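You operate a simulated robot arm through the tools that you are given. There is no shell and no other tool. Be economical: measure what you need, move in short steps, check, and stop when the job is done.

The job below is to be done with a simulated two-armed robot. You get a single attempt, and the scene is never put back.

TASK
Lay the cream sweater on the dresser and brush its lint off.
Fine: it lies in the winter basket; slide the emptied basket to the back; the beige brush lies in the belts drawer and goes back there; shut it. Where these are worked on the way, their far stop is far enough and under half their travel is too little: belts drawer. What is to be rubbed or washed off counts as gone when no trace of it is left.
Where things are to end (x, y in the base frame): winter basket within 4 cm of [61, 45].

Only the result counts: the job must be done as asked and must still hold three seconds after the hand-in. Knocking over, shifting, dropping, spilling or breaking anything else fails it.

THE ROBOT
Two 7-joint arms with two-finger parallel grippers on one trunk, on a base that drives. Base frame: it is fixed to the floor where the robot stands at the start and does not move with it; the origin is under the middle of the robot, x ahead of it, y to its left, z up; the surface under the hand at the start is at about z = 80. Lengths are in cm, angles in degrees, forces in N, time in s.
The left shoulder is at the start at [7, 13, 118.7], the right one opposite. With the tool pointing down near the work surface each hand reaches from about 10 to 50 cm from the robot's upright axis, wherever it stands, measured 20 degrees to its own side. Places, roughly: belts drawer [50, -10, 60]; cream sweater (20x26x9 cm) [50, 40, 80]; inside of the belts drawer [50, -10, 60]; top of the dresser [50, 20, 80]. Payload 1.57 kg a hand.
The tool frame of a hand sits at the grasp point between the pads (the TCP): z along the fingers, y along the line on which they close. The tips reach 3 cm beyond it. Largest opening 8 cm; finger width 1.7, thickness 1.2; the body of the gripper, 4 by 8.2 cm, starts 8 cm behind the TCP.
Orientation is told as [roll, pitch, yaw] about the base's x, y, z axes, in that order, counted from this pose: with the fingers straight down and closing along the base's y, the tool's x points along the base's -x, its y along +y and its z along -z.

THE INTERFACE
- The arms move only by the tool nudge_tool. It takes "left_motion", "right_motion" or both (then of equal length, played together; a hand with none holds still); each is a list that holds one entry, the list of rows, each a list of 7 numbers: the shift along the base's x, y, z in units of 500 mm (1.0 is 500 mm), then the turn, a rotation vector about the base's x, y, z in units of 90 degrees (1.0 is 90 degrees), then the finger opening in cm, from 0 to 8. In form: [[[tx, ty, tz, wx, wy, wz, hand], ...]]. A call has 1 to 20 rows; each row is the pose to reach, as a shift and turn from the pose commanded when the call began. A call with a number of a shift or a turn outside -1 to 1 is refused whole. Each row takes 0.2 s and may step no farther than 5 cm and 8.6 degrees from the row before; otherwise, or with a gripper value out of range, the whole call is refused. Where a pose cannot be reached the arm comes as near as it can. A force on the tool above 40 N (or 10 N above the force at the start of the call, whichever is more), or a blocked arm, ends the call early, and 0.2 s more pass. The fingers move at their own pace (about 10.8 cm/s each) and stop on an object; they squeeze with about 37 N. The grip force told is the motor's: it shows also when the fingers shut on nothing. Time passes only in rows, and 0.2 s behind the last, so rows that repeat a pose let the fingers close. It gives the time, the measured TCP pose, the force on the tool (base axes), the opening and the grip force at its end, in the units of the frame above (readings bear some noise), with the torque about the TCP (base axes, N m) and any sound that the robot's microphone picked up.
- Cameras (640 x 400 px; columns grow to the right, rows downward): "scene" is now at [10.32, 3.52, 137.8]; the picture's right is [0.56, -0.83, -0.00], its down [-0.73, -0.50, -0.46] and it looks along [0.38, 0.26, -0.89] (base axes); focal length 214 px, centre (320, 200). "left" rides on the left gripper at [7.2, 0.7, -12.2] in its tool frame; the picture's right is [-0.09, 1.00, 0.00], its down [-0.84, -0.08, -0.54] and it looks along [-0.54, -0.05, 0.84] (tool axes); focal length 238 px, centre (320, 200). "right" rides on the right gripper at [7.2, -0.7, -12.2] in its tool frame; the picture's right is [0.09, 1.00, 0.00], its down [-0.84, 0.08, -0.54] and it looks along [-0.54, 0.05, 0.84] (tool axes); focal length 238 px, centre (320, 200).
- get_image(camera): a new picture of that camera. It takes no simulated time.
- move_column(by): slides the trunk up (or, below 0, down) by that many cm; the arms and the scene camera ride with it, the base frame stays. It gives what a move gives, with no picture.
- roll_base(legs): drives the robot by 1 to 6 legs, each [ahead, left, turn to the left] in cm, cm and degrees, along the robot's own axes; the way and the turn of a leg run together, so that a leg with both is an arc; at most 150 cm and 180 degrees a leg. The arms and the cameras ride along, it lands a little off, and it stops where it bumps. It gives what a move gives.
- pan_tilt(pan, tilt): turns the head with the scene camera to pan (to the left, within 86 degrees either way) and tilt (down, from -29 to 69), counted from straight ahead of the robot. It gives what a move gives.
- locate(camera, pixels): there is no depth. For up to 12 entries [column, row, z] of the newest picture of that camera ("zoom" is the newest enlarged one), the place [x, y] in the base frame at which the ray of that pixel passes the height z, good to about 0.3 cm. It takes no simulated time.
- enlarge(camera, box): a new picture of the part [left, top, right, bottom] of that camera's present view, enlarged. It takes no simulated time.
- hand_in(): hands the job in; it is judged then, once.

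Go step by step. Measure first, check grasps and placings, and put right what went wrong. The budget is 80 turns and 58 pictures, counting those below and the enlarged ones. Unless the task says otherwise, let go and move clear before handing in, and close with one line.

The tools are called after "Emit:" by a JSON object that holds its "api" and its "payload". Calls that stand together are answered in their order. nudge_tool: Moves the arms, as the interface text tells. Its arguments: {"type":"object","properties":{"left_motion":{"type":"array","items":{"type":"array","items":{"type":"array","items":{"type":"number"}}}},"right_motion":{"type":"array","items":{"type":"array","items":{"type":"array","items":{"type":"number"}}}}},"required":[]} The other tools are called the same way: move_column (by) slides the trunk up or down; roll_base (legs) drives the base; pan_tilt (pan, tilt) turns the head that bears the scene camera; get_image (camera) takes a picture; locate (camera, pixels) gives the place at which the rays of pixels pass given heights; enlarge (camera, box) takes an enlarged picture of a part of a camera's view; hand_in () hands the job in.

At the start:

```text
time_s: 0.0
left_tool_pos: [23.75, 33.69, 116.77]
left_tool_rot: [0.1, 0.0, -0.2]
left_wrist_force: [0.0, -1.2, 0.5]
left_torque: [0.03, 0.0, -0.02]
left_finger_gap: 7.97
left_finger_force: 0.1
right_tool_pos: [32.66, 1.76, 115.0]
right_tool_rot: [0.0, 0.0, 0.0]
right_wrist_force: [0.1, -0.1, 0.1]
right_torque: [-0.01, 0.0, -0.03]
right_finger_gap: 7.99
right_finger_force: 0.0
trunk travel left (down, up): [-82.5, 11.5]
robot x, y, heading: [-0.26, 0.25, -0.1]
head pan, tilt: [34.4, 62.7]
```

scene: 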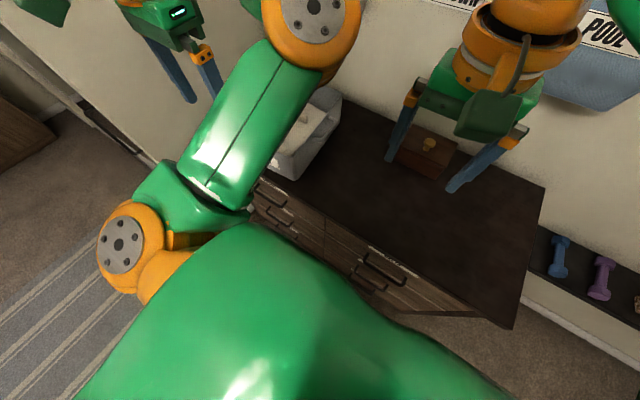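
right: 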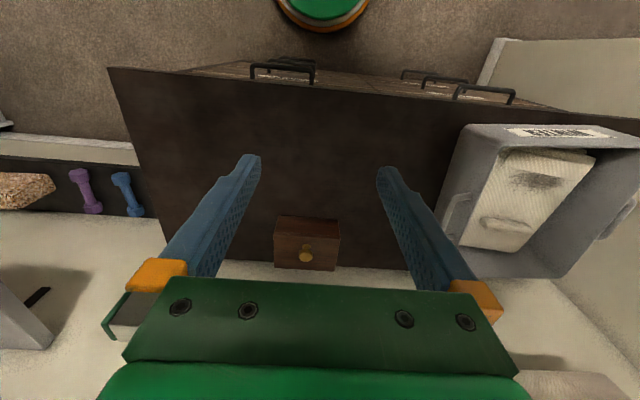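
left: 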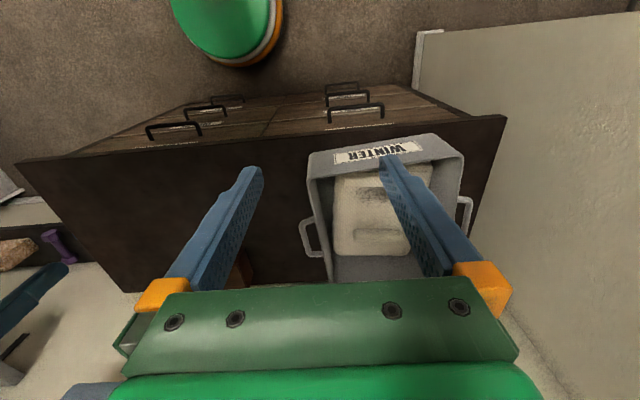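

The left picture shows the basket (label WINTER at 375,150, facing the robot) with the sweater in it, and the dresser top around it. I measure the dresser, the basket and the handles first.

Emit:
{"api": "locate", "payload": {"camera": "left", "pixels": [[15, 162, 80], [506, 116, 80], [308, 153, 92], [445, 134, 92], [464, 155, 92], [333, 282, 80], [335, 180, 85], [408, 255, 85], [355, 110, 70], [347, 97, 60], [173, 130, 70], [205, 108, 60]]}}

Emit:
{"api": "locate", "payload": {"camera": "right", "pixels": [[110, 67, 80], [181, 267, 80], [283, 72, 70], [290, 62, 60], [275, 265, 80], [340, 268, 80], [275, 218, 88], [305, 252, 84], [487, 92, 70], [445, 80, 60], [465, 125, 92], [640, 140, 92]]}}

Emit:
{"api": "enlarge", "payload": {"camera": "left", "box": [280, 70, 500, 290]}}

Emit:
{"api": "enlarge", "payload": {"camera": "right", "box": [200, 40, 540, 120]}}

```text
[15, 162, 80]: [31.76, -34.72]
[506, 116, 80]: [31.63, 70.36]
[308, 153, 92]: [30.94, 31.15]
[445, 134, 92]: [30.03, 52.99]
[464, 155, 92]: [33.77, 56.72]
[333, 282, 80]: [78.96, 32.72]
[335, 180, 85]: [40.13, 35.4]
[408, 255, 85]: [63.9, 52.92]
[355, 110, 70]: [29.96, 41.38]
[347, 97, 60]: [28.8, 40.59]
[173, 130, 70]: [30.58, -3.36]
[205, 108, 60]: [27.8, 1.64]
```

```text
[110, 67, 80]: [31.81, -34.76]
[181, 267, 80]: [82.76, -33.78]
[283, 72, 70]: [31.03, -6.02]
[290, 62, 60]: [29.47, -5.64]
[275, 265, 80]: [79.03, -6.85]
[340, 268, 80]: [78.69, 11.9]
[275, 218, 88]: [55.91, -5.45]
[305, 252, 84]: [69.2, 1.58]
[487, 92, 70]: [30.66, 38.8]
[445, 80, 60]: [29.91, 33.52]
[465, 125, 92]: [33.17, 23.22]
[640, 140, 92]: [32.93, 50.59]
```

```text
1.82 times, centred on (390, 180) of left
```

zoom: 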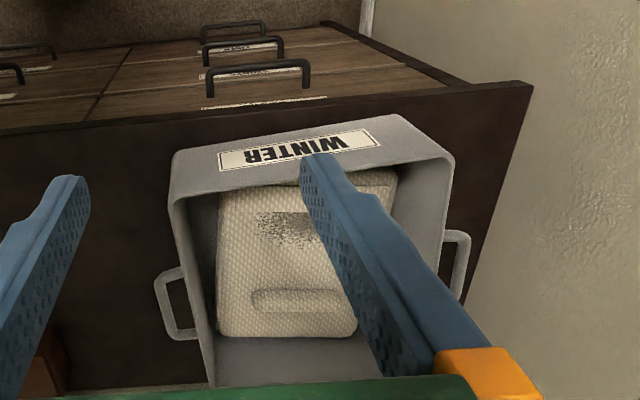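

```text
1.88 times, centred on (370, 80) of right
```

zoom: 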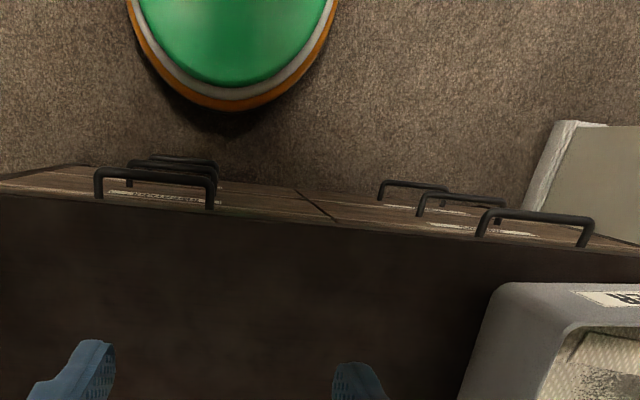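

The bottom front of the basket seems to be at the grey top edge (308,153); its label, ridge and lint at the sweater show. I look ahead with the head for a wider view and read the drawer labels.

Emit:
{"api": "pan_tilt", "payload": {"pan": 0, "tilt": 50}}

Emit:
{"api": "get_image", "payload": {"camera": "scene"}}

Emit:
{"api": "locate", "payload": {"camera": "left", "pixels": [[308, 153, 80], [430, 134, 80], [466, 155, 80], [340, 177, 100], [311, 182, 95], [464, 155, 95], [354, 282, 80], [354, 282, 95], [333, 282, 80], [366, 175, 88], [400, 225, 88], [304, 255, 90]]}}

Emit:
{"api": "locate", "payload": {"camera": "right", "pixels": [[465, 125, 80], [580, 125, 80], [500, 145, 95], [640, 148, 95], [560, 277, 80], [450, 265, 80], [450, 265, 95], [515, 225, 88], [540, 180, 88], [440, 265, 95]]}}

```text
time_s: 1.0
left_tool_pos: [23.69, 33.82, 116.67]
left_tool_rot: [0.1, 0.0, -0.1]
left_wrist_force: [-0.5, 0.6, -0.8]
left_torque: [0.04, 0.02, 0.02]
left_finger_gap: 7.99
left_finger_force: 0.0
right_tool_pos: [32.84, 1.88, 115.1]
right_tool_rot: [0.0, 0.1, 0.0]
right_wrist_force: [1.1, 0.0, 0.4]
right_torque: [-0.01, 0.01, -0.01]
right_finger_gap: 7.99
right_finger_force: 0.1
trunk travel left (down, up): [-82.5, 11.5]
robot x, y, heading: [0.22, 0.05, 0.1]
head pan, tilt: [0.0, 50.0]
```

```text
52 pictures are left
```

scene: 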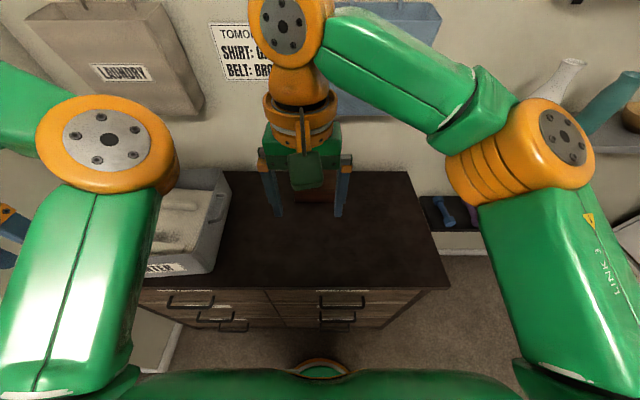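

```text
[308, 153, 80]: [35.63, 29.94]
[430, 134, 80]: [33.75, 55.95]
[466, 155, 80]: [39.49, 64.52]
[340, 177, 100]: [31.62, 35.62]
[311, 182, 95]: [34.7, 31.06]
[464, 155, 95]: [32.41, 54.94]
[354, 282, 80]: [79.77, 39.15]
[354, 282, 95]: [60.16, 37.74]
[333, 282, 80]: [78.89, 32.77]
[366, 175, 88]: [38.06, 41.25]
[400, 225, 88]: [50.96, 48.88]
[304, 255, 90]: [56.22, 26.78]
```

```text
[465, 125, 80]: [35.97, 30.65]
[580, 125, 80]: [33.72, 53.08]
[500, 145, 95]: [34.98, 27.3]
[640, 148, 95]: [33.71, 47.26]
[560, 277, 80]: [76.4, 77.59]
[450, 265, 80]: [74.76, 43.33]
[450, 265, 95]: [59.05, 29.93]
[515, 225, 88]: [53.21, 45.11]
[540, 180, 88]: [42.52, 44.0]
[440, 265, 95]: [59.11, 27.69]
```

The view shows the drawers in two columns; the labels are tiny. I enlarge them and triangulate the ridge of the sweater.

Emit:
{"api": "enlarge", "payload": {"camera": "scene", "box": [280, 280, 380, 340]}}

Emit:
{"api": "locate", "payload": {"camera": "scene", "pixels": [[320, 370, 20], [320, 370, 10], [320, 305, 70], [365, 305, 70], [340, 320, 60], [230, 180, 95], [213, 172, 95], [180, 200, 88], [180, 218, 88], [200, 275, 80], [155, 270, 80], [325, 360, 30]]}}

Emit:
{"api": "locate", "payload": {"camera": "left", "pixels": [[367, 235, 84], [367, 235, 88], [367, 235, 91], [398, 235, 88], [382, 231, 88], [382, 240, 88], [355, 180, 86], [354, 254, 86]]}}

Emit:
{"api": "locate", "payload": {"camera": "right", "pixels": [[482, 225, 84], [482, 225, 88], [482, 225, 91], [530, 226, 88], [505, 220, 88], [505, 230, 88], [463, 246, 86], [525, 250, 86]]}}

Emit:
{"api": "enlarge", "payload": {"camera": "right", "box": [430, 110, 640, 290]}}

```text
6.40 times, centred on (330, 310) of scene
```

zoom: 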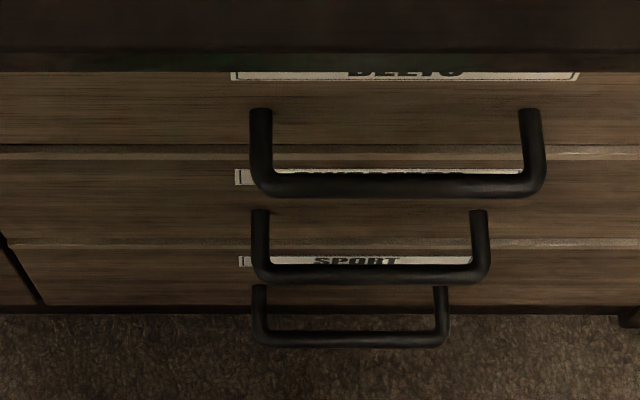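

```text
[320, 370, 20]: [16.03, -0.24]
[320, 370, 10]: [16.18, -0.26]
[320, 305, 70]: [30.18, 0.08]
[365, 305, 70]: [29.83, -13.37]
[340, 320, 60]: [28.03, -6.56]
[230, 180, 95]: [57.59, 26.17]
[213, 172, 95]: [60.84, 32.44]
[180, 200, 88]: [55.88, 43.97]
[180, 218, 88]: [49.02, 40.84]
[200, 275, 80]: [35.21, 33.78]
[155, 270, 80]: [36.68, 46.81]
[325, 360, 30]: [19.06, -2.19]
```

```text
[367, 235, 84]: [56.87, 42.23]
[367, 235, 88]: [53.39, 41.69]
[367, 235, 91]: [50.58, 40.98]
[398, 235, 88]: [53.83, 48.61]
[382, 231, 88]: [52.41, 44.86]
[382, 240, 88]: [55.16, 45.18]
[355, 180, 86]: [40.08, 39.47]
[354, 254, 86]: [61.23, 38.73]
```

```text
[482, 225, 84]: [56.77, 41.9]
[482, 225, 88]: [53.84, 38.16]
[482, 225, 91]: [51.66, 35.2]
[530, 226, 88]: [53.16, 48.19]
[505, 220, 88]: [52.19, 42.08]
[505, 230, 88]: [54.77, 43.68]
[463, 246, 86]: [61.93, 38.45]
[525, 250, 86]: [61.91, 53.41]
```

```text
2.22 times, centred on (535, 200) of right
```

zoom: 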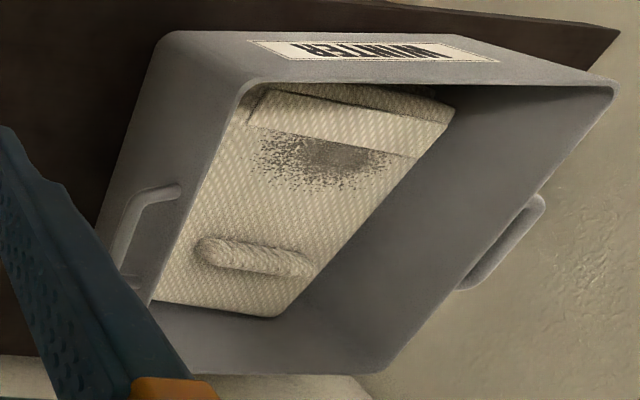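

Belts is the top drawer of the right column (label at row 70 of the zoom). The sweater's ridge triangulates to about (53.5, 43.5, 88), running along y. I look to the left before driving that way.

Emit:
{"api": "pan_tilt", "payload": {"pan": 65, "tilt": 35}}

Emit:
{"api": "get_image", "payload": {"camera": "scene"}}

Emit:
{"api": "locate", "payload": {"camera": "left", "pixels": [[415, 32, 0], [440, 30, 0], [412, 88, 0], [412, 88, 60], [225, 25, 20], [250, 65, 20], [250, 65, 100]]}}

Emit:
{"api": "locate", "payload": {"camera": "right", "pixels": [[275, 218, 80], [340, 220, 80], [275, 240, 87], [274, 267, 87], [335, 270, 87], [497, 40, 0], [497, 40, 60], [320, 32, 20]]}}

```text
time_s: 2.4
left_tool_pos: [23.76, 33.76, 116.63]
left_tool_rot: [0.1, 0.0, -0.1]
left_wrist_force: [-0.8, 0.5, -0.5]
left_torque: [0.01, 0.0, -0.03]
left_finger_gap: 8.0
left_finger_force: 0.0
right_tool_pos: [32.78, 1.88, 115.08]
right_tool_rot: [0.0, 0.1, 0.0]
right_wrist_force: [-1.3, 0.0, -0.1]
right_torque: [-0.01, 0.0, 0.01]
right_finger_gap: 7.99
right_finger_force: 0.1
trunk travel left (down, up): [-82.5, 11.5]
robot x, y, heading: [-0.09, 0.31, 0.1]
head pan, tilt: [65.0, 35.0]
```

```text
49 pictures are left
```

scene: 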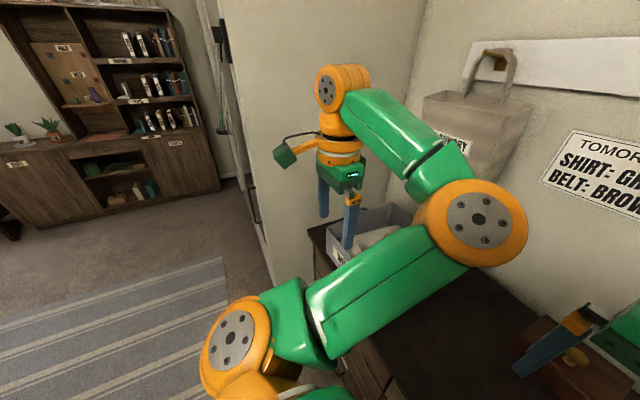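

```text
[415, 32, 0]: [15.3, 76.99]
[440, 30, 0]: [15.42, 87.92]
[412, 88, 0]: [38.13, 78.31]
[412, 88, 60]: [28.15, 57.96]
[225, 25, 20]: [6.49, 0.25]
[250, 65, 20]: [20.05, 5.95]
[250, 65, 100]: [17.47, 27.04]
```

```text
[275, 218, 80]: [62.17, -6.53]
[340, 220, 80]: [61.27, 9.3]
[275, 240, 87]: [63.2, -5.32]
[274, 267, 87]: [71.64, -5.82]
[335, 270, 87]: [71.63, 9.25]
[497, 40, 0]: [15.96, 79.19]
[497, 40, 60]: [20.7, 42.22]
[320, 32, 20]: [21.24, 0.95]
```

A side wall stands at about y=77 beyond the dresser; the base front reaches about x=21. I drive 28 cm left and 7 ahead.

Emit:
{"api": "roll_base", "payload": {"legs": [[0, 28, 0], [7, 0, 0]]}}

Emit:
{"api": "pan_tilt", "payload": {"pan": 15, "tilt": 55}}

Emit:
{"api": "get_image", "payload": {"camera": "left"}}

Emit:
{"api": "get_image", "payload": {"camera": "right"}}

```text
time_s: 5.0
left_tool_pos: [30.43, 62.0, 116.91]
left_tool_rot: [0.2, -0.4, -0.5]
left_wrist_force: [-0.4, -0.1, 0.0]
left_torque: [0.0, -0.02, 0.02]
left_finger_gap: 8.0
left_finger_force: 0.1
right_tool_pos: [39.26, 30.05, 115.26]
right_tool_rot: [-0.1, -0.5, -0.4]
right_wrist_force: [0.3, 0.8, 0.4]
right_torque: [0.04, -0.07, -0.04]
right_finger_gap: 8.02
right_finger_force: 0.1
trunk travel left (down, up): [-82.5, 11.5]
robot x, y, heading: [7.14, 28.48, -0.4]
head pan, tilt: [65.0, 35.0]
```

```text
time_s: 6.1
left_tool_pos: [31.07, 61.94, 116.76]
left_tool_rot: [0.1, 0.0, -0.5]
left_wrist_force: [-0.3, 0.9, -0.6]
left_torque: [0.0, -0.02, -0.01]
left_finger_gap: 7.97
left_finger_force: 0.0
right_tool_pos: [39.91, 30.2, 115.01]
right_tool_rot: [0.1, 0.0, -0.3]
right_wrist_force: [-0.9, -0.1, 0.7]
right_torque: [0.03, -0.02, 0.0]
right_finger_gap: 8.01
right_finger_force: 0.1
trunk travel left (down, up): [-82.5, 11.5]
robot x, y, heading: [7.09, 28.48, -0.6]
head pan, tilt: [15.0, 55.0]
```

```text
48 pictures are left
```

left: 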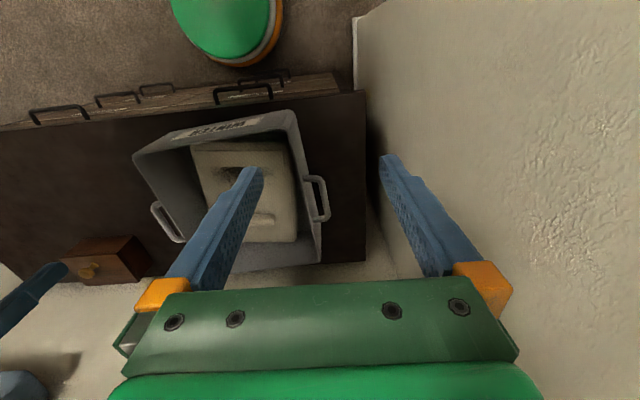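

```text
47 pictures are left
```

right: 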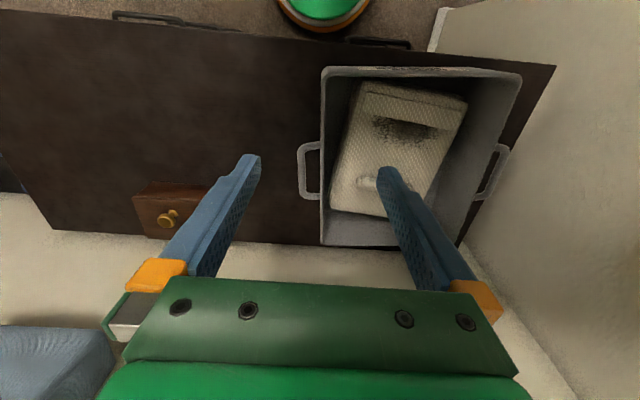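

Basket and sweater are seen clear from the right hand (ridge at 370,183). I turn the left hand by about 84° so that it closes along x, bring it over the basket, and move the right hand away to the right.

Emit:
{"api": "nudge_tool", "payload": {"left_motion": [[[0.03, -0.03, 0, 0, 0, 0.093, 8], [0.06, -0.06, 0, 0, 0, 0.187, 8], [0.09, -0.09, 0, 0, 0, 0.28, 8], [0.12, -0.12, 0, 0, 0, 0.373, 8], [0.15, -0.15, 0, 0, 0, 0.466, 8], [0.18, -0.18, 0, 0, 0, 0.56, 8], [0.21, -0.21, 0, 0, 0, 0.653, 8], [0.25, -0.25, 0, 0, 0, 0.746, 8], [0.29, -0.29, 0, 0, 0, 0.84, 8], [0.33, -0.32, 0, 0, 0, 0.933, 8]]], "right_motion": [[[-0.02, -0.05, 0, 0, 0, 0, 8], [-0.04, -0.1, 0, 0, 0, 0, 8], [-0.06, -0.15, 0, 0, 0, 0, 8], [-0.08, -0.2, 0, 0, 0, 0, 8], [-0.1, -0.25, 0, 0, 0, 0, 8], [-0.12, -0.3, 0, 0, 0, 0, 8], [-0.14, -0.35, 0, 0, 0, 0, 8], [-0.16, -0.4, 0, 0, 0, 0, 8], [-0.18, -0.4, 0, 0, 0, 0, 8], [-0.2, -0.4, 0, 0, 0, 0, 8]]]}}

Emit:
{"api": "get_image", "payload": {"camera": "left"}}

Emit:
{"api": "get_image", "payload": {"camera": "scene"}}

```text
time_s: 8.3
left_tool_pos: [36.52, 57.87, 112.13]
left_tool_rot: [0.2, 0.0, 83.3]
left_wrist_force: [-0.8, -0.2, 0.5]
left_torque: [0.0, 0.01, -0.01]
left_finger_gap: 7.98
left_finger_force: 0.0
left hand out of reach, approached as far as the arm can: row 4, 5, 6, 7, 8, 9, 10
right_tool_pos: [29.93, 10.17, 114.87]
right_tool_rot: [0.0, 0.0, -0.4]
right_wrist_force: [0.1, -0.1, 0.2]
right_torque: [0.03, 0.04, 0.07]
right_finger_gap: 8.0
right_finger_force: 0.1
trunk travel left (down, up): [-82.5, 11.5]
robot x, y, heading: [7.2, 28.78, -0.3]
head pan, tilt: [15.0, 55.0]
```

```text
46 pictures are left
```

left: 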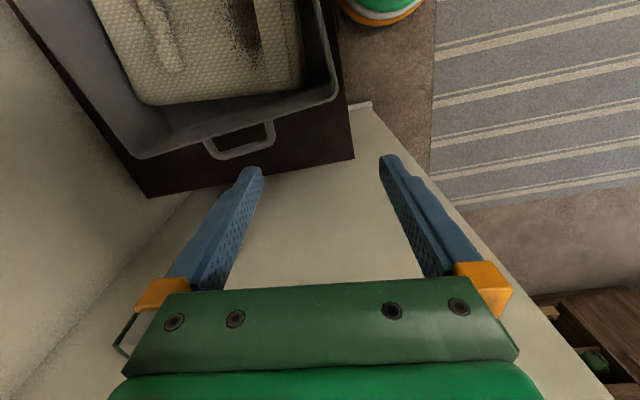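

```text
45 pictures are left
```

scene: 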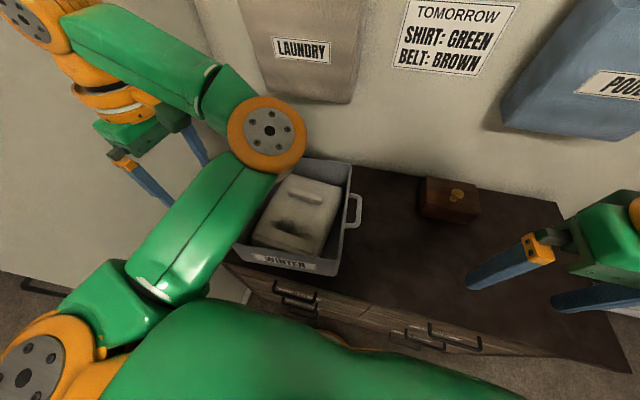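

The left hand could not get there with this turn. I turn it back to straight while moving toward the basket to see which turn it can take.

Emit:
{"api": "nudge_tool", "payload": {"left_motion": [[[0, 0, 0, 0, 0, -0.093, 8], [0, 0, 0, 0, 0, -0.187, 8], [0, 0, 0, 0, 0, -0.28, 8], [0, 0, 0, 0, 0, -0.373, 8], [0, 0, 0, 0, 0, -0.466, 8], [0, 0, 0, 0, 0, -0.56, 8], [0, 0, 0, 0, 0, -0.653, 8], [0, 0, 0, 0, 0, -0.746, 8], [0, 0, 0, 0, 0, -0.84, 8], [0, 0, 0, 0, 0, -0.933, 8]]]}}

```text
time_s: 10.5
left_tool_pos: [35.98, 58.04, 112.81]
left_tool_rot: [0.1, 0.0, -0.7]
left_wrist_force: [-0.3, 0.6, 0.6]
left_torque: [-0.02, -0.03, 0.02]
left_finger_gap: 8.0
left_finger_force: 0.1
right_tool_pos: [29.84, 9.99, 115.1]
right_tool_rot: [0.1, 0.0, -0.3]
right_wrist_force: [0.2, 0.3, 0.3]
right_torque: [0.0, -0.02, 0.0]
right_finger_gap: 8.0
right_finger_force: 0.0
trunk travel left (down, up): [-82.5, 11.5]
robot x, y, heading: [7.19, 28.89, -0.4]
head pan, tilt: [15.0, 55.0]
```

Straight is reachable. I now go over the basket without turning, then turn the other way.

Emit:
{"api": "nudge_tool", "payload": {"left_motion": [[[0.04, -0.05, 0, 0, 0, 0, 8], [0.08, -0.1, 0, 0, 0, 0, 8], [0.12, -0.15, 0, 0, 0, 0, 8], [0.16, -0.2, 0, 0, 0, 0, 8], [0.2, -0.24, 0, 0, 0, 0, 8], [0.24, -0.24, 0, 0, 0, -0.09, 8], [0.24, -0.24, 0, 0, 0, -0.18, 8], [0.24, -0.24, 0, 0, 0, -0.27, 8], [0.24, -0.24, 0, 0, 0, -0.36, 8], [0.24, -0.24, 0, 0, 0, -0.45, 8], [0.24, -0.24, 0, 0, 0, -0.54, 8], [0.24, -0.24, 0, 0, 0, -0.63, 8]]]}}

Emit:
{"api": "get_image", "payload": {"camera": "left"}}

```text
time_s: 13.1
left_tool_pos: [47.92, 46.25, 112.85]
left_tool_rot: [-0.2, -0.6, -56.9]
left_wrist_force: [0.4, -0.3, 0.8]
left_torque: [0.0, -0.02, 0.03]
left_finger_gap: 7.99
left_finger_force: 0.0
left hand out of reach, approached as far as the arm can: row 1, 2, 3, 4, 5, 6
right_tool_pos: [30.06, 10.15, 115.05]
right_tool_rot: [0.1, 0.0, -0.5]
right_wrist_force: [0.4, 0.5, 0.1]
right_torque: [0.02, -0.01, 0.0]
right_finger_gap: 8.0
right_finger_force: 0.0
trunk travel left (down, up): [-82.5, 11.5]
robot x, y, heading: [7.35, 28.29, -0.7]
head pan, tilt: [15.0, 55.0]
```

```text
44 pictures are left
```

left: 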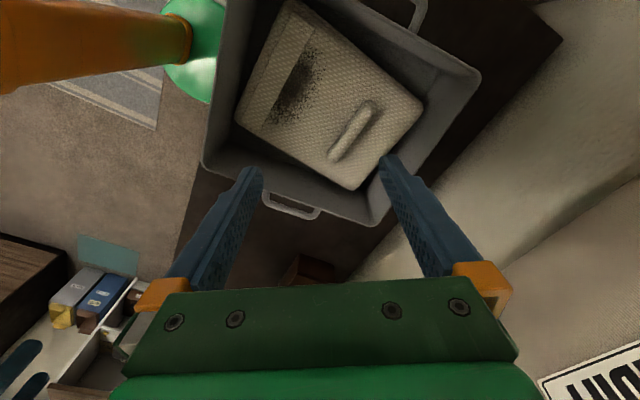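

The turn to the negative side works. I measure the ridge ends and the sweater's corners in this picture.

Emit:
{"api": "locate", "payload": {"camera": "left", "pixels": [[334, 157, 88], [373, 105, 88], [353, 131, 88], [357, 188, 86], [424, 105, 86], [235, 118, 86], [288, 2, 86], [303, 92, 87], [480, 72, 95], [369, 222, 95], [203, 168, 80]]}}

Emit:
{"api": "enlarge", "payload": {"camera": "left", "box": [200, 0, 490, 220]}}

```text
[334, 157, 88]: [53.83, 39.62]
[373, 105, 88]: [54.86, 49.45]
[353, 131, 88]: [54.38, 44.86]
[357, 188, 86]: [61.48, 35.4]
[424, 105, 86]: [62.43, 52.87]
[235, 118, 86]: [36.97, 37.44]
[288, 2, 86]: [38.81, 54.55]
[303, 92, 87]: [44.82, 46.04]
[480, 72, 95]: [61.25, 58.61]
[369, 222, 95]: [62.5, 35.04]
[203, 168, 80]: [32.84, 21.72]
```

```text
1.82 times, centred on (345, 110) of left
```

zoom: 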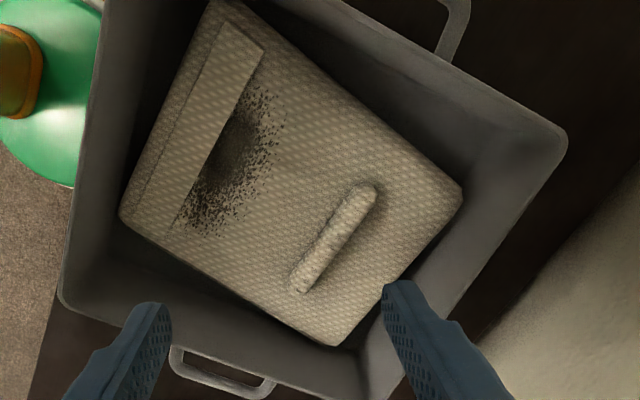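

The ridge lies from (53.8,39.6) to (54.9,49.5), so the turn should be about -95°. I finish the turn over the ridge centre (54.4, 44.6) and go down to just above it.

Emit:
{"api": "nudge_tool", "payload": {"left_motion": [[[0.03, -0.006, 0, 0, 0, -0.085, 8], [0.06, -0.012, 0, 0, 0, -0.17, 8], [0.09, -0.02, 0, 0, 0, -0.255, 8], [0.11, -0.03, 0, 0, 0, -0.34, 8], [0.13, -0.033, 0, 0, 0, -0.425, 8], [0.13, -0.033, -0.08, 0, 0, -0.425, 8], [0.13, -0.033, -0.16, 0, 0, -0.425, 8], [0.13, -0.033, -0.24, 0, 0, -0.425, 8], [0.13, -0.033, -0.32, 0, 0, -0.425, 8], [0.13, -0.033, -0.38, 0, 0, -0.425, 8], [0.13, -0.033, -0.38, 0, 0, -0.425, 8]]]}}

Emit:
{"api": "get_image", "payload": {"camera": "left"}}

```text
time_s: 15.5
left_tool_pos: [56.2, 44.38, 93.4]
left_tool_rot: [0.0, 0.0, -95.5]
left_wrist_force: [-0.3, -0.5, 0.1]
left_torque: [-0.01, -0.02, 0.01]
left_finger_gap: 7.98
left_finger_force: 0.0
left hand out of reach, approached as far as the arm can: row 5, 6, 7, 8, 9, 10, 11
right_tool_pos: [30.01, 10.11, 115.01]
right_tool_rot: [-0.1, -0.1, -0.4]
right_wrist_force: [-0.1, 0.3, 0.5]
right_torque: [-0.01, -0.02, -0.01]
right_finger_gap: 7.95
right_finger_force: 0.1
trunk travel left (down, up): [-82.5, 11.5]
robot x, y, heading: [6.89, 28.49, -0.4]
head pan, tilt: [15.0, 55.0]
```

```text
42 pictures are left
```

left: 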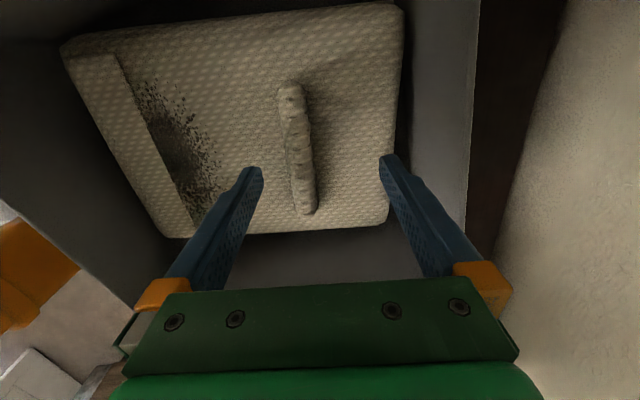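

The ridge (from 290,92 to 308,210) lies a little to the left between the fingers. I measure it again from here.

Emit:
{"api": "locate", "payload": {"camera": "left", "pixels": [[306, 208, 88], [290, 92, 88], [298, 150, 88], [306, 208, 86], [290, 92, 86]]}}

Emit:
{"api": "locate", "payload": {"camera": "scene", "pixels": [[291, 191, 88], [323, 201, 88]]}}

```text
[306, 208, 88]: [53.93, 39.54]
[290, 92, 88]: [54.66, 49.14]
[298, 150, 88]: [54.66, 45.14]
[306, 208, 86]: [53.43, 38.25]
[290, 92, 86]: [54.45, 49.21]
```

```text
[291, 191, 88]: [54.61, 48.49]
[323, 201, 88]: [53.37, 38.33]
```

Ridge confirmed at (54.3, 44.4, 88). I shift 1.8 cm toward the robot and lower slightly, then check.

Emit:
{"api": "nudge_tool", "payload": {"left_motion": [[[-0.018, 0, -0.01, 0, 0, 0, 8], [-0.036, 0, -0.03, 0, 0, 0, 8], [-0.036, 0, -0.05, 0, 0, 0, 8], [-0.036, 0, -0.05, 0, 0, 0, 8]]]}}

```text
time_s: 16.5
left_tool_pos: [55.79, 44.25, 90.87]
left_tool_rot: [0.1, 0.0, -95.5]
left_wrist_force: [0.0, 0.1, -0.3]
left_torque: [0.0, -0.02, 0.03]
left_finger_gap: 8.01
left_finger_force: 0.1
left hand out of reach, approached as far as the arm can: row 1, 2, 3, 4
right_tool_pos: [30.04, 10.02, 115.04]
right_tool_rot: [0.0, 0.1, -0.4]
right_wrist_force: [0.2, 1.1, -0.3]
right_torque: [0.0, -0.01, 0.01]
right_finger_gap: 7.99
right_finger_force: 0.0
trunk travel left (down, up): [-82.5, 11.5]
robot x, y, heading: [6.79, 28.48, -0.6]
head pan, tilt: [15.0, 55.0]
```

The arm cannot come nearer in x in this pose, so I back the base by 1.5 cm instead; the hand rides along.

Emit:
{"api": "roll_base", "payload": {"legs": [[-1.5, 0, 0]]}}

Emit:
{"api": "nudge_tool", "payload": {"left_motion": [[[0, 0, -0.02, 0, 0, 0, 8], [0, 0, -0.044, 0, 0, 0, 8], [0, 0, -0.044, 0, 0, 0, 8]]]}}

Emit:
{"api": "get_image", "payload": {"camera": "left"}}

```text
time_s: 17.3
left_tool_pos: [54.49, 44.27, 90.74]
left_tool_rot: [-0.2, 0.0, -95.5]
left_wrist_force: [1.1, 0.4, 0.7]
left_torque: [0.02, 0.04, -0.01]
left_finger_gap: 8.01
left_finger_force: 0.0
right_tool_pos: [28.87, 10.01, 114.97]
right_tool_rot: [-0.1, 0.3, -0.4]
right_wrist_force: [1.5, 0.4, -0.3]
right_torque: [0.01, 0.03, -0.01]
right_finger_gap: 7.98
right_finger_force: 0.1
trunk travel left (down, up): [-82.5, 11.5]
robot x, y, heading: [5.84, 28.24, -0.5]
head pan, tilt: [15.0, 55.0]
```

```text
time_s: 18.1
left_tool_pos: [53.8, 44.44, 88.97]
left_tool_rot: [0.4, 0.2, -95.5]
left_wrist_force: [4.4, 3.7, 28.3]
left_torque: [0.15, 1.11, -0.09]
left_finger_gap: 7.61
left_finger_force: 0.1
right_tool_pos: [28.09, 10.07, 115.22]
right_tool_rot: [0.1, -0.3, -0.4]
right_wrist_force: [-0.1, 0.2, 0.3]
right_torque: [0.0, 0.04, 0.02]
right_finger_gap: 7.99
right_finger_force: 0.0
trunk travel left (down, up): [-82.5, 11.5]
robot x, y, heading: [5.36, 28.64, -0.5]
head pan, tilt: [15.0, 55.0]
```

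```text
41 pictures are left
```

left: 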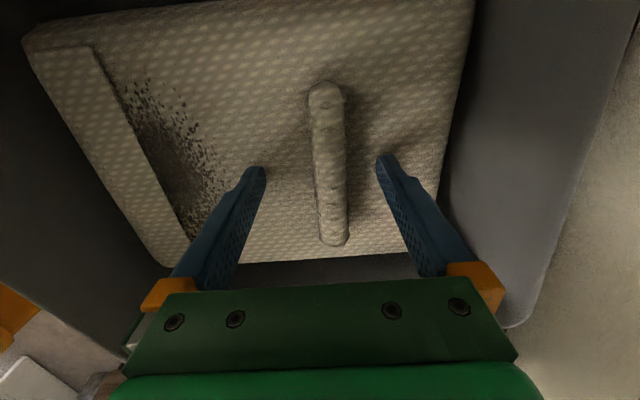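

The tips touch the sweater (28 N) with the ridge between them. I raise 0.4 cm, close, and lift a little to check.

Emit:
{"api": "nudge_tool", "payload": {"left_motion": [[[0, 0, 0.004, 0, 0, 0, 8], [0, 0, 0.008, 0, 0, 0, 4], [0, 0, 0.008, 0, 0, 0, 0], [0, 0, 0.008, 0, 0, 0, 0], [0, 0, 0.008, 0, 0, 0, 0], [0, 0, 0.04, 0, 0, 0, 0], [0, 0, 0.08, 0, 0, 0, 0]]]}}

Emit:
{"api": "get_image", "payload": {"camera": "left"}}

```text
time_s: 19.7
left_tool_pos: [54.49, 44.15, 92.65]
left_tool_rot: [-0.2, 0.1, -95.5]
left_wrist_force: [1.1, -0.2, -4.6]
left_torque: [0.0, -0.17, 0.0]
left_finger_gap: 2.14
left_finger_force: 35.0
right_tool_pos: [28.45, 10.15, 114.87]
right_tool_rot: [0.0, 0.0, -0.4]
right_wrist_force: [0.5, -0.3, 0.2]
right_torque: [0.04, 0.03, -0.06]
right_finger_gap: 8.01
right_finger_force: 0.1
trunk travel left (down, up): [-82.5, 11.5]
robot x, y, heading: [5.52, 28.63, -0.4]
head pan, tilt: [15.0, 55.0]
```

```text
40 pictures are left
```

left: 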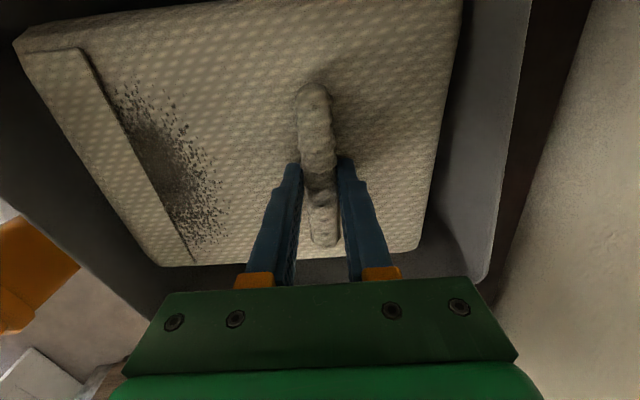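

The ridge is held (gap 2.1, 4.6 N weight). I lift the sweater clear of the basket with the trunk and the arm.

Emit:
{"api": "move_column", "payload": {"by": 10}}

Emit:
{"api": "nudge_tool", "payload": {"left_motion": [[[0, 0, 0.04, 0, 0, 0, 0], [0, 0, 0.08, 0, 0, 0, 0], [0, 0, 0.12, 0, 0, 0, 0]]]}}

Emit:
{"api": "get_image", "payload": {"camera": "scene"}}

```text
time_s: 21.0
left_tool_pos: [54.44, 44.15, 102.65]
left_tool_rot: [-0.1, 0.0, -95.3]
left_wrist_force: [-0.3, -0.2, -4.2]
left_torque: [-0.03, -0.15, -0.01]
left_finger_gap: 2.18
left_finger_force: 34.8
right_tool_pos: [28.63, 10.17, 125.02]
right_tool_rot: [0.0, 0.1, -0.4]
right_wrist_force: [-1.4, 0.0, 0.6]
right_torque: [-0.01, 0.01, 0.01]
right_finger_gap: 7.99
right_finger_force: 0.1
trunk travel left (down, up): [-92.5, 1.5]
robot x, y, heading: [5.76, 28.51, -0.2]
head pan, tilt: [15.0, 55.0]
```

```text
time_s: 21.8
left_tool_pos: [54.82, 44.29, 108.76]
left_tool_rot: [-0.3, -0.1, -95.5]
left_wrist_force: [-0.7, 0.3, -4.0]
left_torque: [0.0, -0.2, 0.03]
left_finger_gap: 2.16
left_finger_force: 33.8
left hand out of reach, approached as far as the arm can: row 2, 3
right_tool_pos: [28.63, 10.07, 124.99]
right_tool_rot: [0.0, 0.1, -0.3]
right_wrist_force: [-0.7, 1.4, 1.0]
right_torque: [0.01, 0.03, 0.01]
right_finger_gap: 8.0
right_finger_force: 0.0
trunk travel left (down, up): [-92.5, 1.5]
robot x, y, heading: [5.82, 28.38, -0.3]
head pan, tilt: [15.0, 55.0]
```

```text
39 pictures are left
```

scene: 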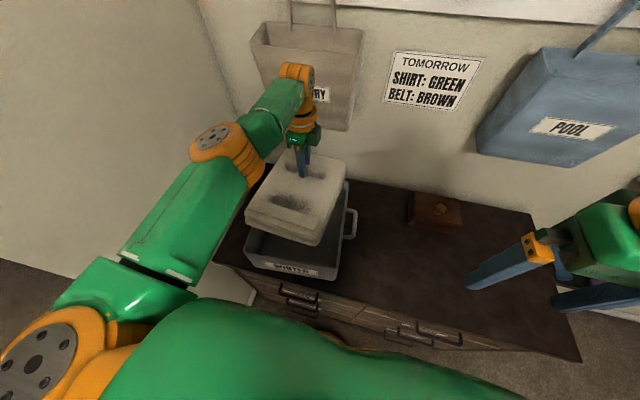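

The sweater hangs clear above the basket. I drive about 28 cm right and 3.8 back, so that it comes over the free top left of the small box, and square it.

Emit:
{"api": "roll_base", "payload": {"legs": [[0, -28.3, 0], [-3.8, 0, 0]]}}

Emit:
{"api": "nudge_tool", "payload": {"left_motion": [[[0, 0, -0.02, 0, 0, 0.03, 0], [0, 0, -0.04, 0, 0, 0.06, 0], [0, 0, -0.04, 0, 0, 0.06, 0]]]}}

Emit:
{"api": "get_image", "payload": {"camera": "scene"}}

```text
time_s: 24.3
left_tool_pos: [51.43, 15.51, 108.26]
left_tool_rot: [-0.6, -0.1, -95.5]
left_wrist_force: [0.9, 0.0, -4.1]
left_torque: [0.02, -0.13, -0.02]
left_finger_gap: 2.17
left_finger_force: 35.0
right_tool_pos: [25.3, -18.54, 124.79]
right_tool_rot: [0.0, 0.6, -0.5]
right_wrist_force: [0.8, -0.2, 0.0]
right_torque: [0.02, 0.07, 0.04]
right_finger_gap: 8.0
right_finger_force: 0.1
trunk travel left (down, up): [-92.5, 1.5]
robot x, y, heading: [1.87, 0.09, -0.5]
head pan, tilt: [15.0, 55.0]
```

```text
time_s: 25.1
left_tool_pos: [50.96, 15.46, 106.68]
left_tool_rot: [-0.3, 0.0, -90.1]
left_wrist_force: [0.4, -1.3, -4.5]
left_torque: [-0.02, -0.17, -0.01]
left_finger_gap: 2.15
left_finger_force: 34.9
right_tool_pos: [24.7, -18.61, 124.87]
right_tool_rot: [0.0, 0.1, -0.5]
right_wrist_force: [0.1, 0.2, 0.9]
right_torque: [0.03, -0.02, 0.01]
right_finger_gap: 8.0
right_finger_force: 0.2
trunk travel left (down, up): [-92.5, 1.5]
robot x, y, heading: [1.57, -0.03, -0.5]
head pan, tilt: [15.0, 55.0]
```

```text
38 pictures are left
```

scene: 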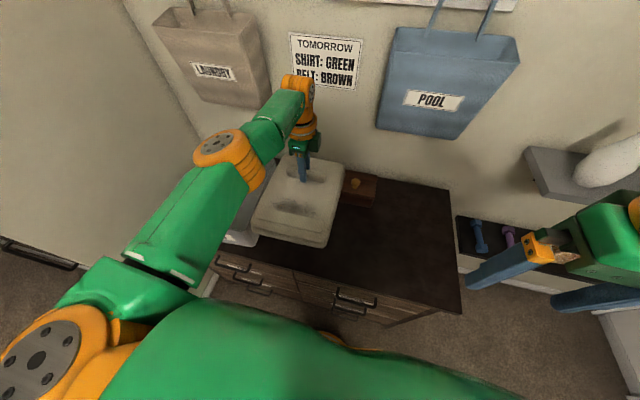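

Sweater's position over the free area looks right. I lower with the trunk, then by arm until it rests.

Emit:
{"api": "move_column", "payload": {"by": -12}}

Emit:
{"api": "get_image", "payload": {"camera": "left"}}

Emit:
{"api": "get_image", "payload": {"camera": "scene"}}

```text
time_s: 26.6
left_tool_pos: [50.8, 15.41, 94.66]
left_tool_rot: [-0.1, 0.1, -90.2]
left_wrist_force: [-0.2, 0.5, -2.4]
left_torque: [0.03, -0.19, 0.01]
left_finger_gap: 2.17
left_finger_force: 34.5
right_tool_pos: [24.46, -18.58, 113.0]
right_tool_rot: [0.0, -0.1, -0.5]
right_wrist_force: [-0.6, -0.3, 0.3]
right_torque: [0.0, -0.03, -0.01]
right_finger_gap: 8.0
right_finger_force: 0.1
trunk travel left (down, up): [-80.5, 13.5]
robot x, y, heading: [1.46, -0.13, -0.5]
head pan, tilt: [15.0, 55.0]
```

```text
37 pictures are left
```

left: 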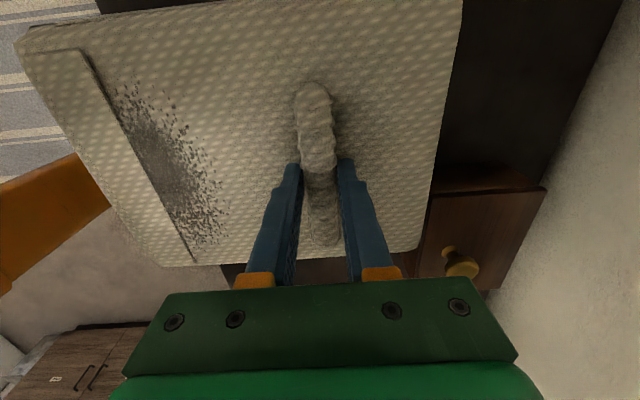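

```text
36 pictures are left
```

scene: 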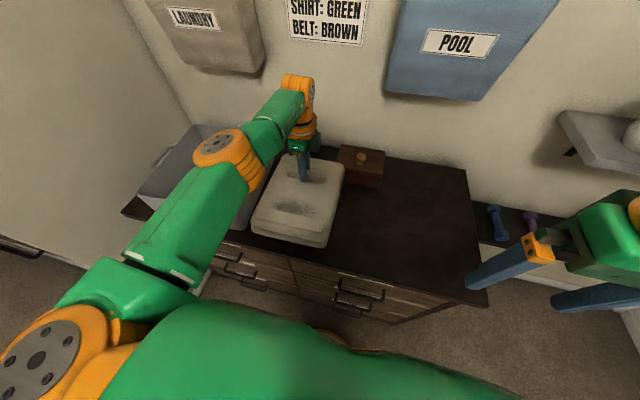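

I check the sweater's outline at its present height against the box and the front edge before laying it down.

Emit:
{"api": "locate", "payload": {"camera": "left", "pixels": [[20, 45, 91], [462, 0, 91], [420, 250, 91], [165, 266, 91], [432, 185, 88], [418, 262, 88], [430, 200, 80], [420, 265, 80]]}}

Emit:
{"api": "locate", "payload": {"camera": "scene", "pixels": [[252, 212, 91], [325, 243, 91], [343, 170, 91], [336, 186, 80], [380, 189, 80], [237, 228, 90]]}}

```text
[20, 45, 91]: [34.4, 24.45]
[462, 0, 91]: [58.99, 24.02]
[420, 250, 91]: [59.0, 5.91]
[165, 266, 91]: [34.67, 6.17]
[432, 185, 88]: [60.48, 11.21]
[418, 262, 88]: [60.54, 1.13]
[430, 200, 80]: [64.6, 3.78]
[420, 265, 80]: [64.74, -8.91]
```

```text
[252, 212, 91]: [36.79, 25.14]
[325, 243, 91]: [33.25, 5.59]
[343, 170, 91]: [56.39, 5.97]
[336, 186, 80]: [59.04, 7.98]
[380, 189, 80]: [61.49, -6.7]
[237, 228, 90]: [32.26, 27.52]
```

Clear, but only about 1.5 cm from the box; I shift 0.8 cm toward the robot while lowering to rest.

Emit:
{"api": "nudge_tool", "payload": {"left_motion": [[[-0.016, 0.006, -0.02, 0, 0, 0, 0], [-0.016, 0.006, -0.06, 0, 0, 0, 0], [-0.016, 0.006, -0.1, 0, 0, 0, 0], [-0.016, 0.006, -0.115, 0, 0, 0, 0], [-0.016, 0.006, -0.125, 0, 0, 0, 0]]]}}

```text
time_s: 27.8
left_tool_pos: [50.1, 15.95, 88.56]
left_tool_rot: [-0.2, 0.0, -90.1]
left_wrist_force: [0.8, 0.2, -0.8]
left_torque: [-0.15, -0.36, 0.04]
left_finger_gap: 2.15
left_finger_force: 35.1
left hand out of reach, approached as far as the arm can: row 1, 2, 3, 4
right_tool_pos: [24.44, -18.55, 113.12]
right_tool_rot: [0.0, 0.0, -0.4]
right_wrist_force: [0.6, -0.5, -0.2]
right_torque: [-0.04, 0.0, -0.01]
right_finger_gap: 7.98
right_finger_force: 0.0
trunk travel left (down, up): [-80.5, 13.5]
robot x, y, heading: [1.71, -0.2, -0.5]
head pan, tilt: [15.0, 55.0]
```

The weight is off (-0.8 N), so it rests. I open and rise.

Emit:
{"api": "nudge_tool", "payload": {"left_motion": [[[0, 0, -0.004, 0, 0, 0, 4], [0, 0, -0.004, 0, 0, 0, 7], [0, 0, 0, 0, 0, 0, 7], [0, 0, 0.06, 0, 0, 0, 7], [0, 0, 0.14, 0, 0, 0, 7], [0, 0, 0.22, 0, 0, 0, 7], [0, 0, 0.3, 0, 0, 0, 7]]]}}

Emit:
{"api": "get_image", "payload": {"camera": "left"}}

```text
time_s: 29.4
left_tool_pos: [49.93, 15.8, 103.47]
left_tool_rot: [-0.2, 0.1, -90.2]
left_wrist_force: [0.7, 0.0, 0.0]
left_torque: [0.0, -0.02, 0.01]
left_finger_gap: 7.0
left_finger_force: 0.1
left hand out of reach, approached as far as the arm can: row 4, 5, 6
right_tool_pos: [24.39, -18.52, 113.0]
right_tool_rot: [0.0, 0.0, -0.5]
right_wrist_force: [0.0, -0.3, 0.1]
right_torque: [0.0, 0.01, -0.01]
right_finger_gap: 8.01
right_finger_force: 0.1
trunk travel left (down, up): [-80.5, 13.5]
robot x, y, heading: [1.65, 0.33, -0.5]
head pan, tilt: [15.0, 55.0]
```

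```text
35 pictures are left
```

left: 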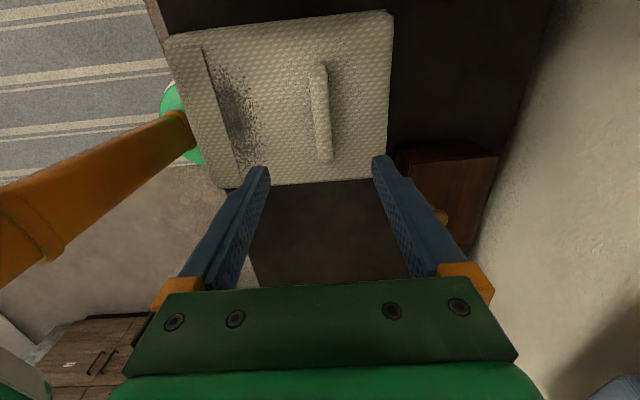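

The sweater is laid down neatly. Next comes the basket: I turn the left hand straight and draw it back in front of the dresser at height.

Emit:
{"api": "nudge_tool", "payload": {"left_motion": [[[-0.02, 0.02, 0.02, 0, 0, 0.09, 7], [-0.06, 0.04, 0.04, 0, 0, 0.18, 7], [-0.1, 0.06, 0.06, 0, 0, 0.27, 7], [-0.14, 0.08, 0.08, 0, 0, 0.36, 7], [-0.18, 0.1, 0.08, 0, 0, 0.45, 7], [-0.22, 0.12, 0.08, 0, 0, 0.54, 7], [-0.27, 0.14, 0.08, 0, 0, 0.63, 7], [-0.32, 0.16, 0.08, 0, 0, 0.72, 7], [-0.37, 0.18, 0.08, 0, 0, 0.81, 7], [-0.43, 0.2, 0.08, 0, 0, 0.9, 7], [-0.49, 0.24, 0.08, 0, 0, 1.0, 7]]]}}

```text
refused: row 11 steps farther than a row can; nothing moved
```

Emit:
{"api": "nudge_tool", "payload": {"left_motion": [[[-0.02, 0.02, 0.02, 0, 0, 0.09, 7], [-0.06, 0.04, 0.04, 0, 0, 0.18, 7], [-0.1, 0.06, 0.06, 0, 0, 0.27, 7], [-0.14, 0.08, 0.08, 0, 0, 0.36, 7], [-0.18, 0.1, 0.08, 0, 0, 0.45, 7], [-0.22, 0.12, 0.08, 0, 0, 0.54, 7], [-0.27, 0.14, 0.08, 0, 0, 0.63, 7], [-0.32, 0.16, 0.08, 0, 0, 0.72, 7], [-0.37, 0.18, 0.08, 0, 0, 0.81, 7], [-0.43, 0.2, 0.08, 0, 0, 0.9, 7], [-0.47, 0.22, 0.08, 0, 0, 0.95, 7], [-0.49, 0.24, 0.08, 0, 0, 1.0, 7]]]}}

```text
time_s: 32.0
left_tool_pos: [46.34, 22.2, 113.78]
left_tool_rot: [-0.3, 0.9, -0.8]
left_wrist_force: [0.1, 1.0, 0.5]
left_torque: [-0.04, 0.01, 0.01]
left_finger_gap: 6.98
left_finger_force: 0.0
left hand out of reach, approached as far as the arm can: row 1, 2, 3, 4, 5, 6, 7, 8, 9, 10, 11, 12
right_tool_pos: [24.66, -18.36, 112.89]
right_tool_rot: [-0.1, 0.0, -0.5]
right_wrist_force: [-0.6, 0.0, -0.2]
right_torque: [-0.05, -0.01, 0.0]
right_finger_gap: 7.97
right_finger_force: 0.1
trunk travel left (down, up): [-80.5, 13.5]
robot x, y, heading: [1.63, 0.01, -0.5]
head pan, tilt: [15.0, 55.0]
```

The turn is done but it hung at x=46. I now move it back and outward at this turn.

Emit:
{"api": "nudge_tool", "payload": {"left_motion": [[[-0.06, 0.04, 0, 0, 0, 0, 7], [-0.12, 0.08, 0, 0, 0, 0, 7], [-0.18, 0.12, 0, 0, 0, 0, 7], [-0.24, 0.16, 0, 0, 0, 0, 7], [-0.3, 0.2, 0, 0, 0, 0, 7], [-0.36, 0.22, 0, 0, 0, 0, 7], [-0.42, 0.24, 0, 0, 0, 0, 7]]]}}

```text
time_s: 33.6
left_tool_pos: [38.82, 41.93, 113.11]
left_tool_rot: [-0.5, -0.1, -0.2]
left_wrist_force: [0.6, 0.2, -0.4]
left_torque: [-0.08, 0.0, -0.02]
left_finger_gap: 7.0
left_finger_force: 0.0
left hand out of reach, approached as far as the arm can: row 1, 2, 3, 4, 5, 6, 7
right_tool_pos: [24.18, -18.29, 113.21]
right_tool_rot: [-0.3, 0.0, -0.5]
right_wrist_force: [-0.2, 0.3, 0.3]
right_torque: [-0.02, -0.02, 0.0]
right_finger_gap: 8.0
right_finger_force: 0.1
trunk travel left (down, up): [-80.5, 13.5]
robot x, y, heading: [1.29, -0.61, -0.3]
head pan, tilt: [15.0, 55.0]
```

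The arm holds a long pose, so I use the base: back 12 and left 3, bringing the hand ahead of the basket, then lower with the trunk.

Emit:
{"api": "roll_base", "payload": {"legs": [[-13, 3, 0]]}}

Emit:
{"api": "move_column", "payload": {"by": -24}}

Emit:
{"api": "get_image", "payload": {"camera": "left"}}

Emit:
{"api": "get_image", "payload": {"camera": "scene"}}

```text
time_s: 34.9
left_tool_pos: [26.53, 44.52, 113.04]
left_tool_rot: [-0.2, 0.2, -0.2]
left_wrist_force: [-0.1, 0.7, 0.0]
left_torque: [-0.01, 0.0, -0.03]
left_finger_gap: 7.01
left_finger_force: 0.1
right_tool_pos: [11.71, -15.5, 112.82]
right_tool_rot: [-0.1, 0.1, -0.5]
right_wrist_force: [0.6, 0.5, -1.2]
right_torque: [-0.01, -0.01, -0.04]
right_finger_gap: 7.99
right_finger_force: 0.1
trunk travel left (down, up): [-80.5, 13.5]
robot x, y, heading: [-11.17, 2.58, -0.3]
head pan, tilt: [15.0, 55.0]
```

```text
time_s: 37.4
left_tool_pos: [26.17, 44.62, 89.12]
left_tool_rot: [-0.3, 0.0, -0.2]
left_wrist_force: [-0.1, 0.2, 0.1]
left_torque: [-0.01, 0.02, 0.01]
left_finger_gap: 7.0
left_finger_force: 0.0
right_tool_pos: [11.47, -15.46, 89.06]
right_tool_rot: [0.0, 0.1, -0.5]
right_wrist_force: [0.3, 0.3, -0.1]
right_torque: [0.0, -0.04, 0.01]
right_finger_gap: 7.99
right_finger_force: 0.1
trunk travel left (down, up): [-56.5, 37.5]
robot x, y, heading: [-11.32, 3.1, -0.5]
head pan, tilt: [15.0, 55.0]
```

```text
34 pictures are left
```

left: 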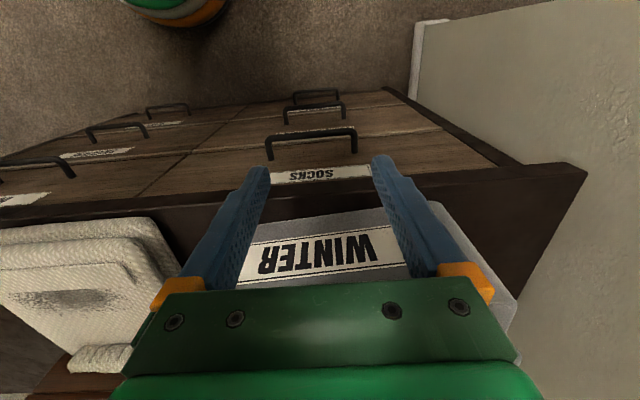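

```text
33 pictures are left
```

scene: 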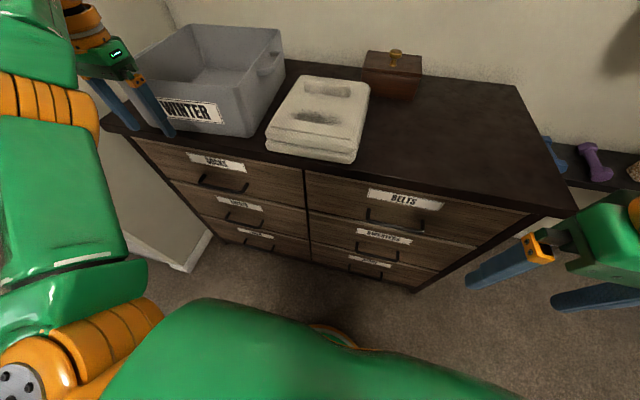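

Clear view: the fingers stand before the label, the sweater is laid with its lint seen at (315,117). I measure the basket's rim and the box, sweater and belts handle from here.

Emit:
{"api": "locate", "payload": {"camera": "scene", "pixels": [[244, 136, 80], [285, 78, 80], [192, 25, 95], [277, 30, 95], [238, 92, 95], [268, 150, 82], [362, 158, 82], [370, 95, 88], [367, 222, 70], [425, 228, 70], [365, 90, 80], [290, 62, 80]]}}

Emit:
{"api": "enlarge", "payload": {"camera": "scene", "box": [120, 10, 320, 170]}}

```text
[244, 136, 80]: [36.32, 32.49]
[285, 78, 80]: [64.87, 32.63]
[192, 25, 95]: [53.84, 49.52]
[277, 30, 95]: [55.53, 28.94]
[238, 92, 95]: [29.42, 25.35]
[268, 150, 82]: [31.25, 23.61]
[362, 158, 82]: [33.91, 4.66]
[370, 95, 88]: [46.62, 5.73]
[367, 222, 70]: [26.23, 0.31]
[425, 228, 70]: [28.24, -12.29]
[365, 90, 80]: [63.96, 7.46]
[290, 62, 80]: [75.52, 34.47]
```

```text
2.50 times, centred on (220, 90) of scene
```

zoom: 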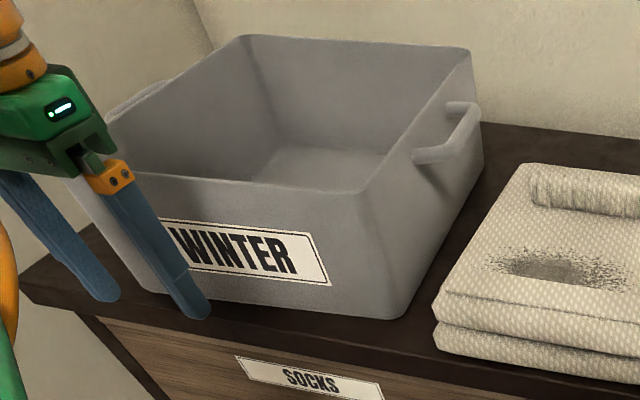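

The basket's centre is about (49, 45), so it must go about 12 cm ahead; hand touch comes at x≈34, so the hand should end at x≈46. I push by driving ahead.

Emit:
{"api": "roll_base", "payload": {"legs": [[17, 0, 0]]}}

Emit:
{"api": "get_image", "payload": {"camera": "scene"}}

```text
time_s: 38.9
left_tool_pos: [43.6, 44.21, 89.14]
left_tool_rot: [-0.2, 0.0, -0.3]
left_wrist_force: [-0.4, 0.1, 0.0]
left_torque: [0.02, 0.0, 0.01]
left_finger_gap: 7.02
left_finger_force: 0.1
right_tool_pos: [28.77, -15.72, 88.97]
right_tool_rot: [-0.1, 0.0, -0.7]
right_wrist_force: [0.2, 0.5, -0.1]
right_torque: [-0.01, -0.05, 0.02]
right_finger_gap: 8.01
right_finger_force: 0.1
trunk travel left (down, up): [-56.5, 37.5]
robot x, y, heading: [6.23, 3.05, -0.7]
head pan, tilt: [15.0, 55.0]
```

```text
31 pictures are left
```

scene: 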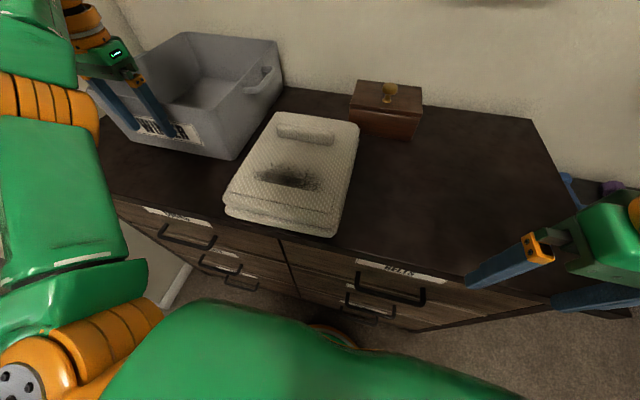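

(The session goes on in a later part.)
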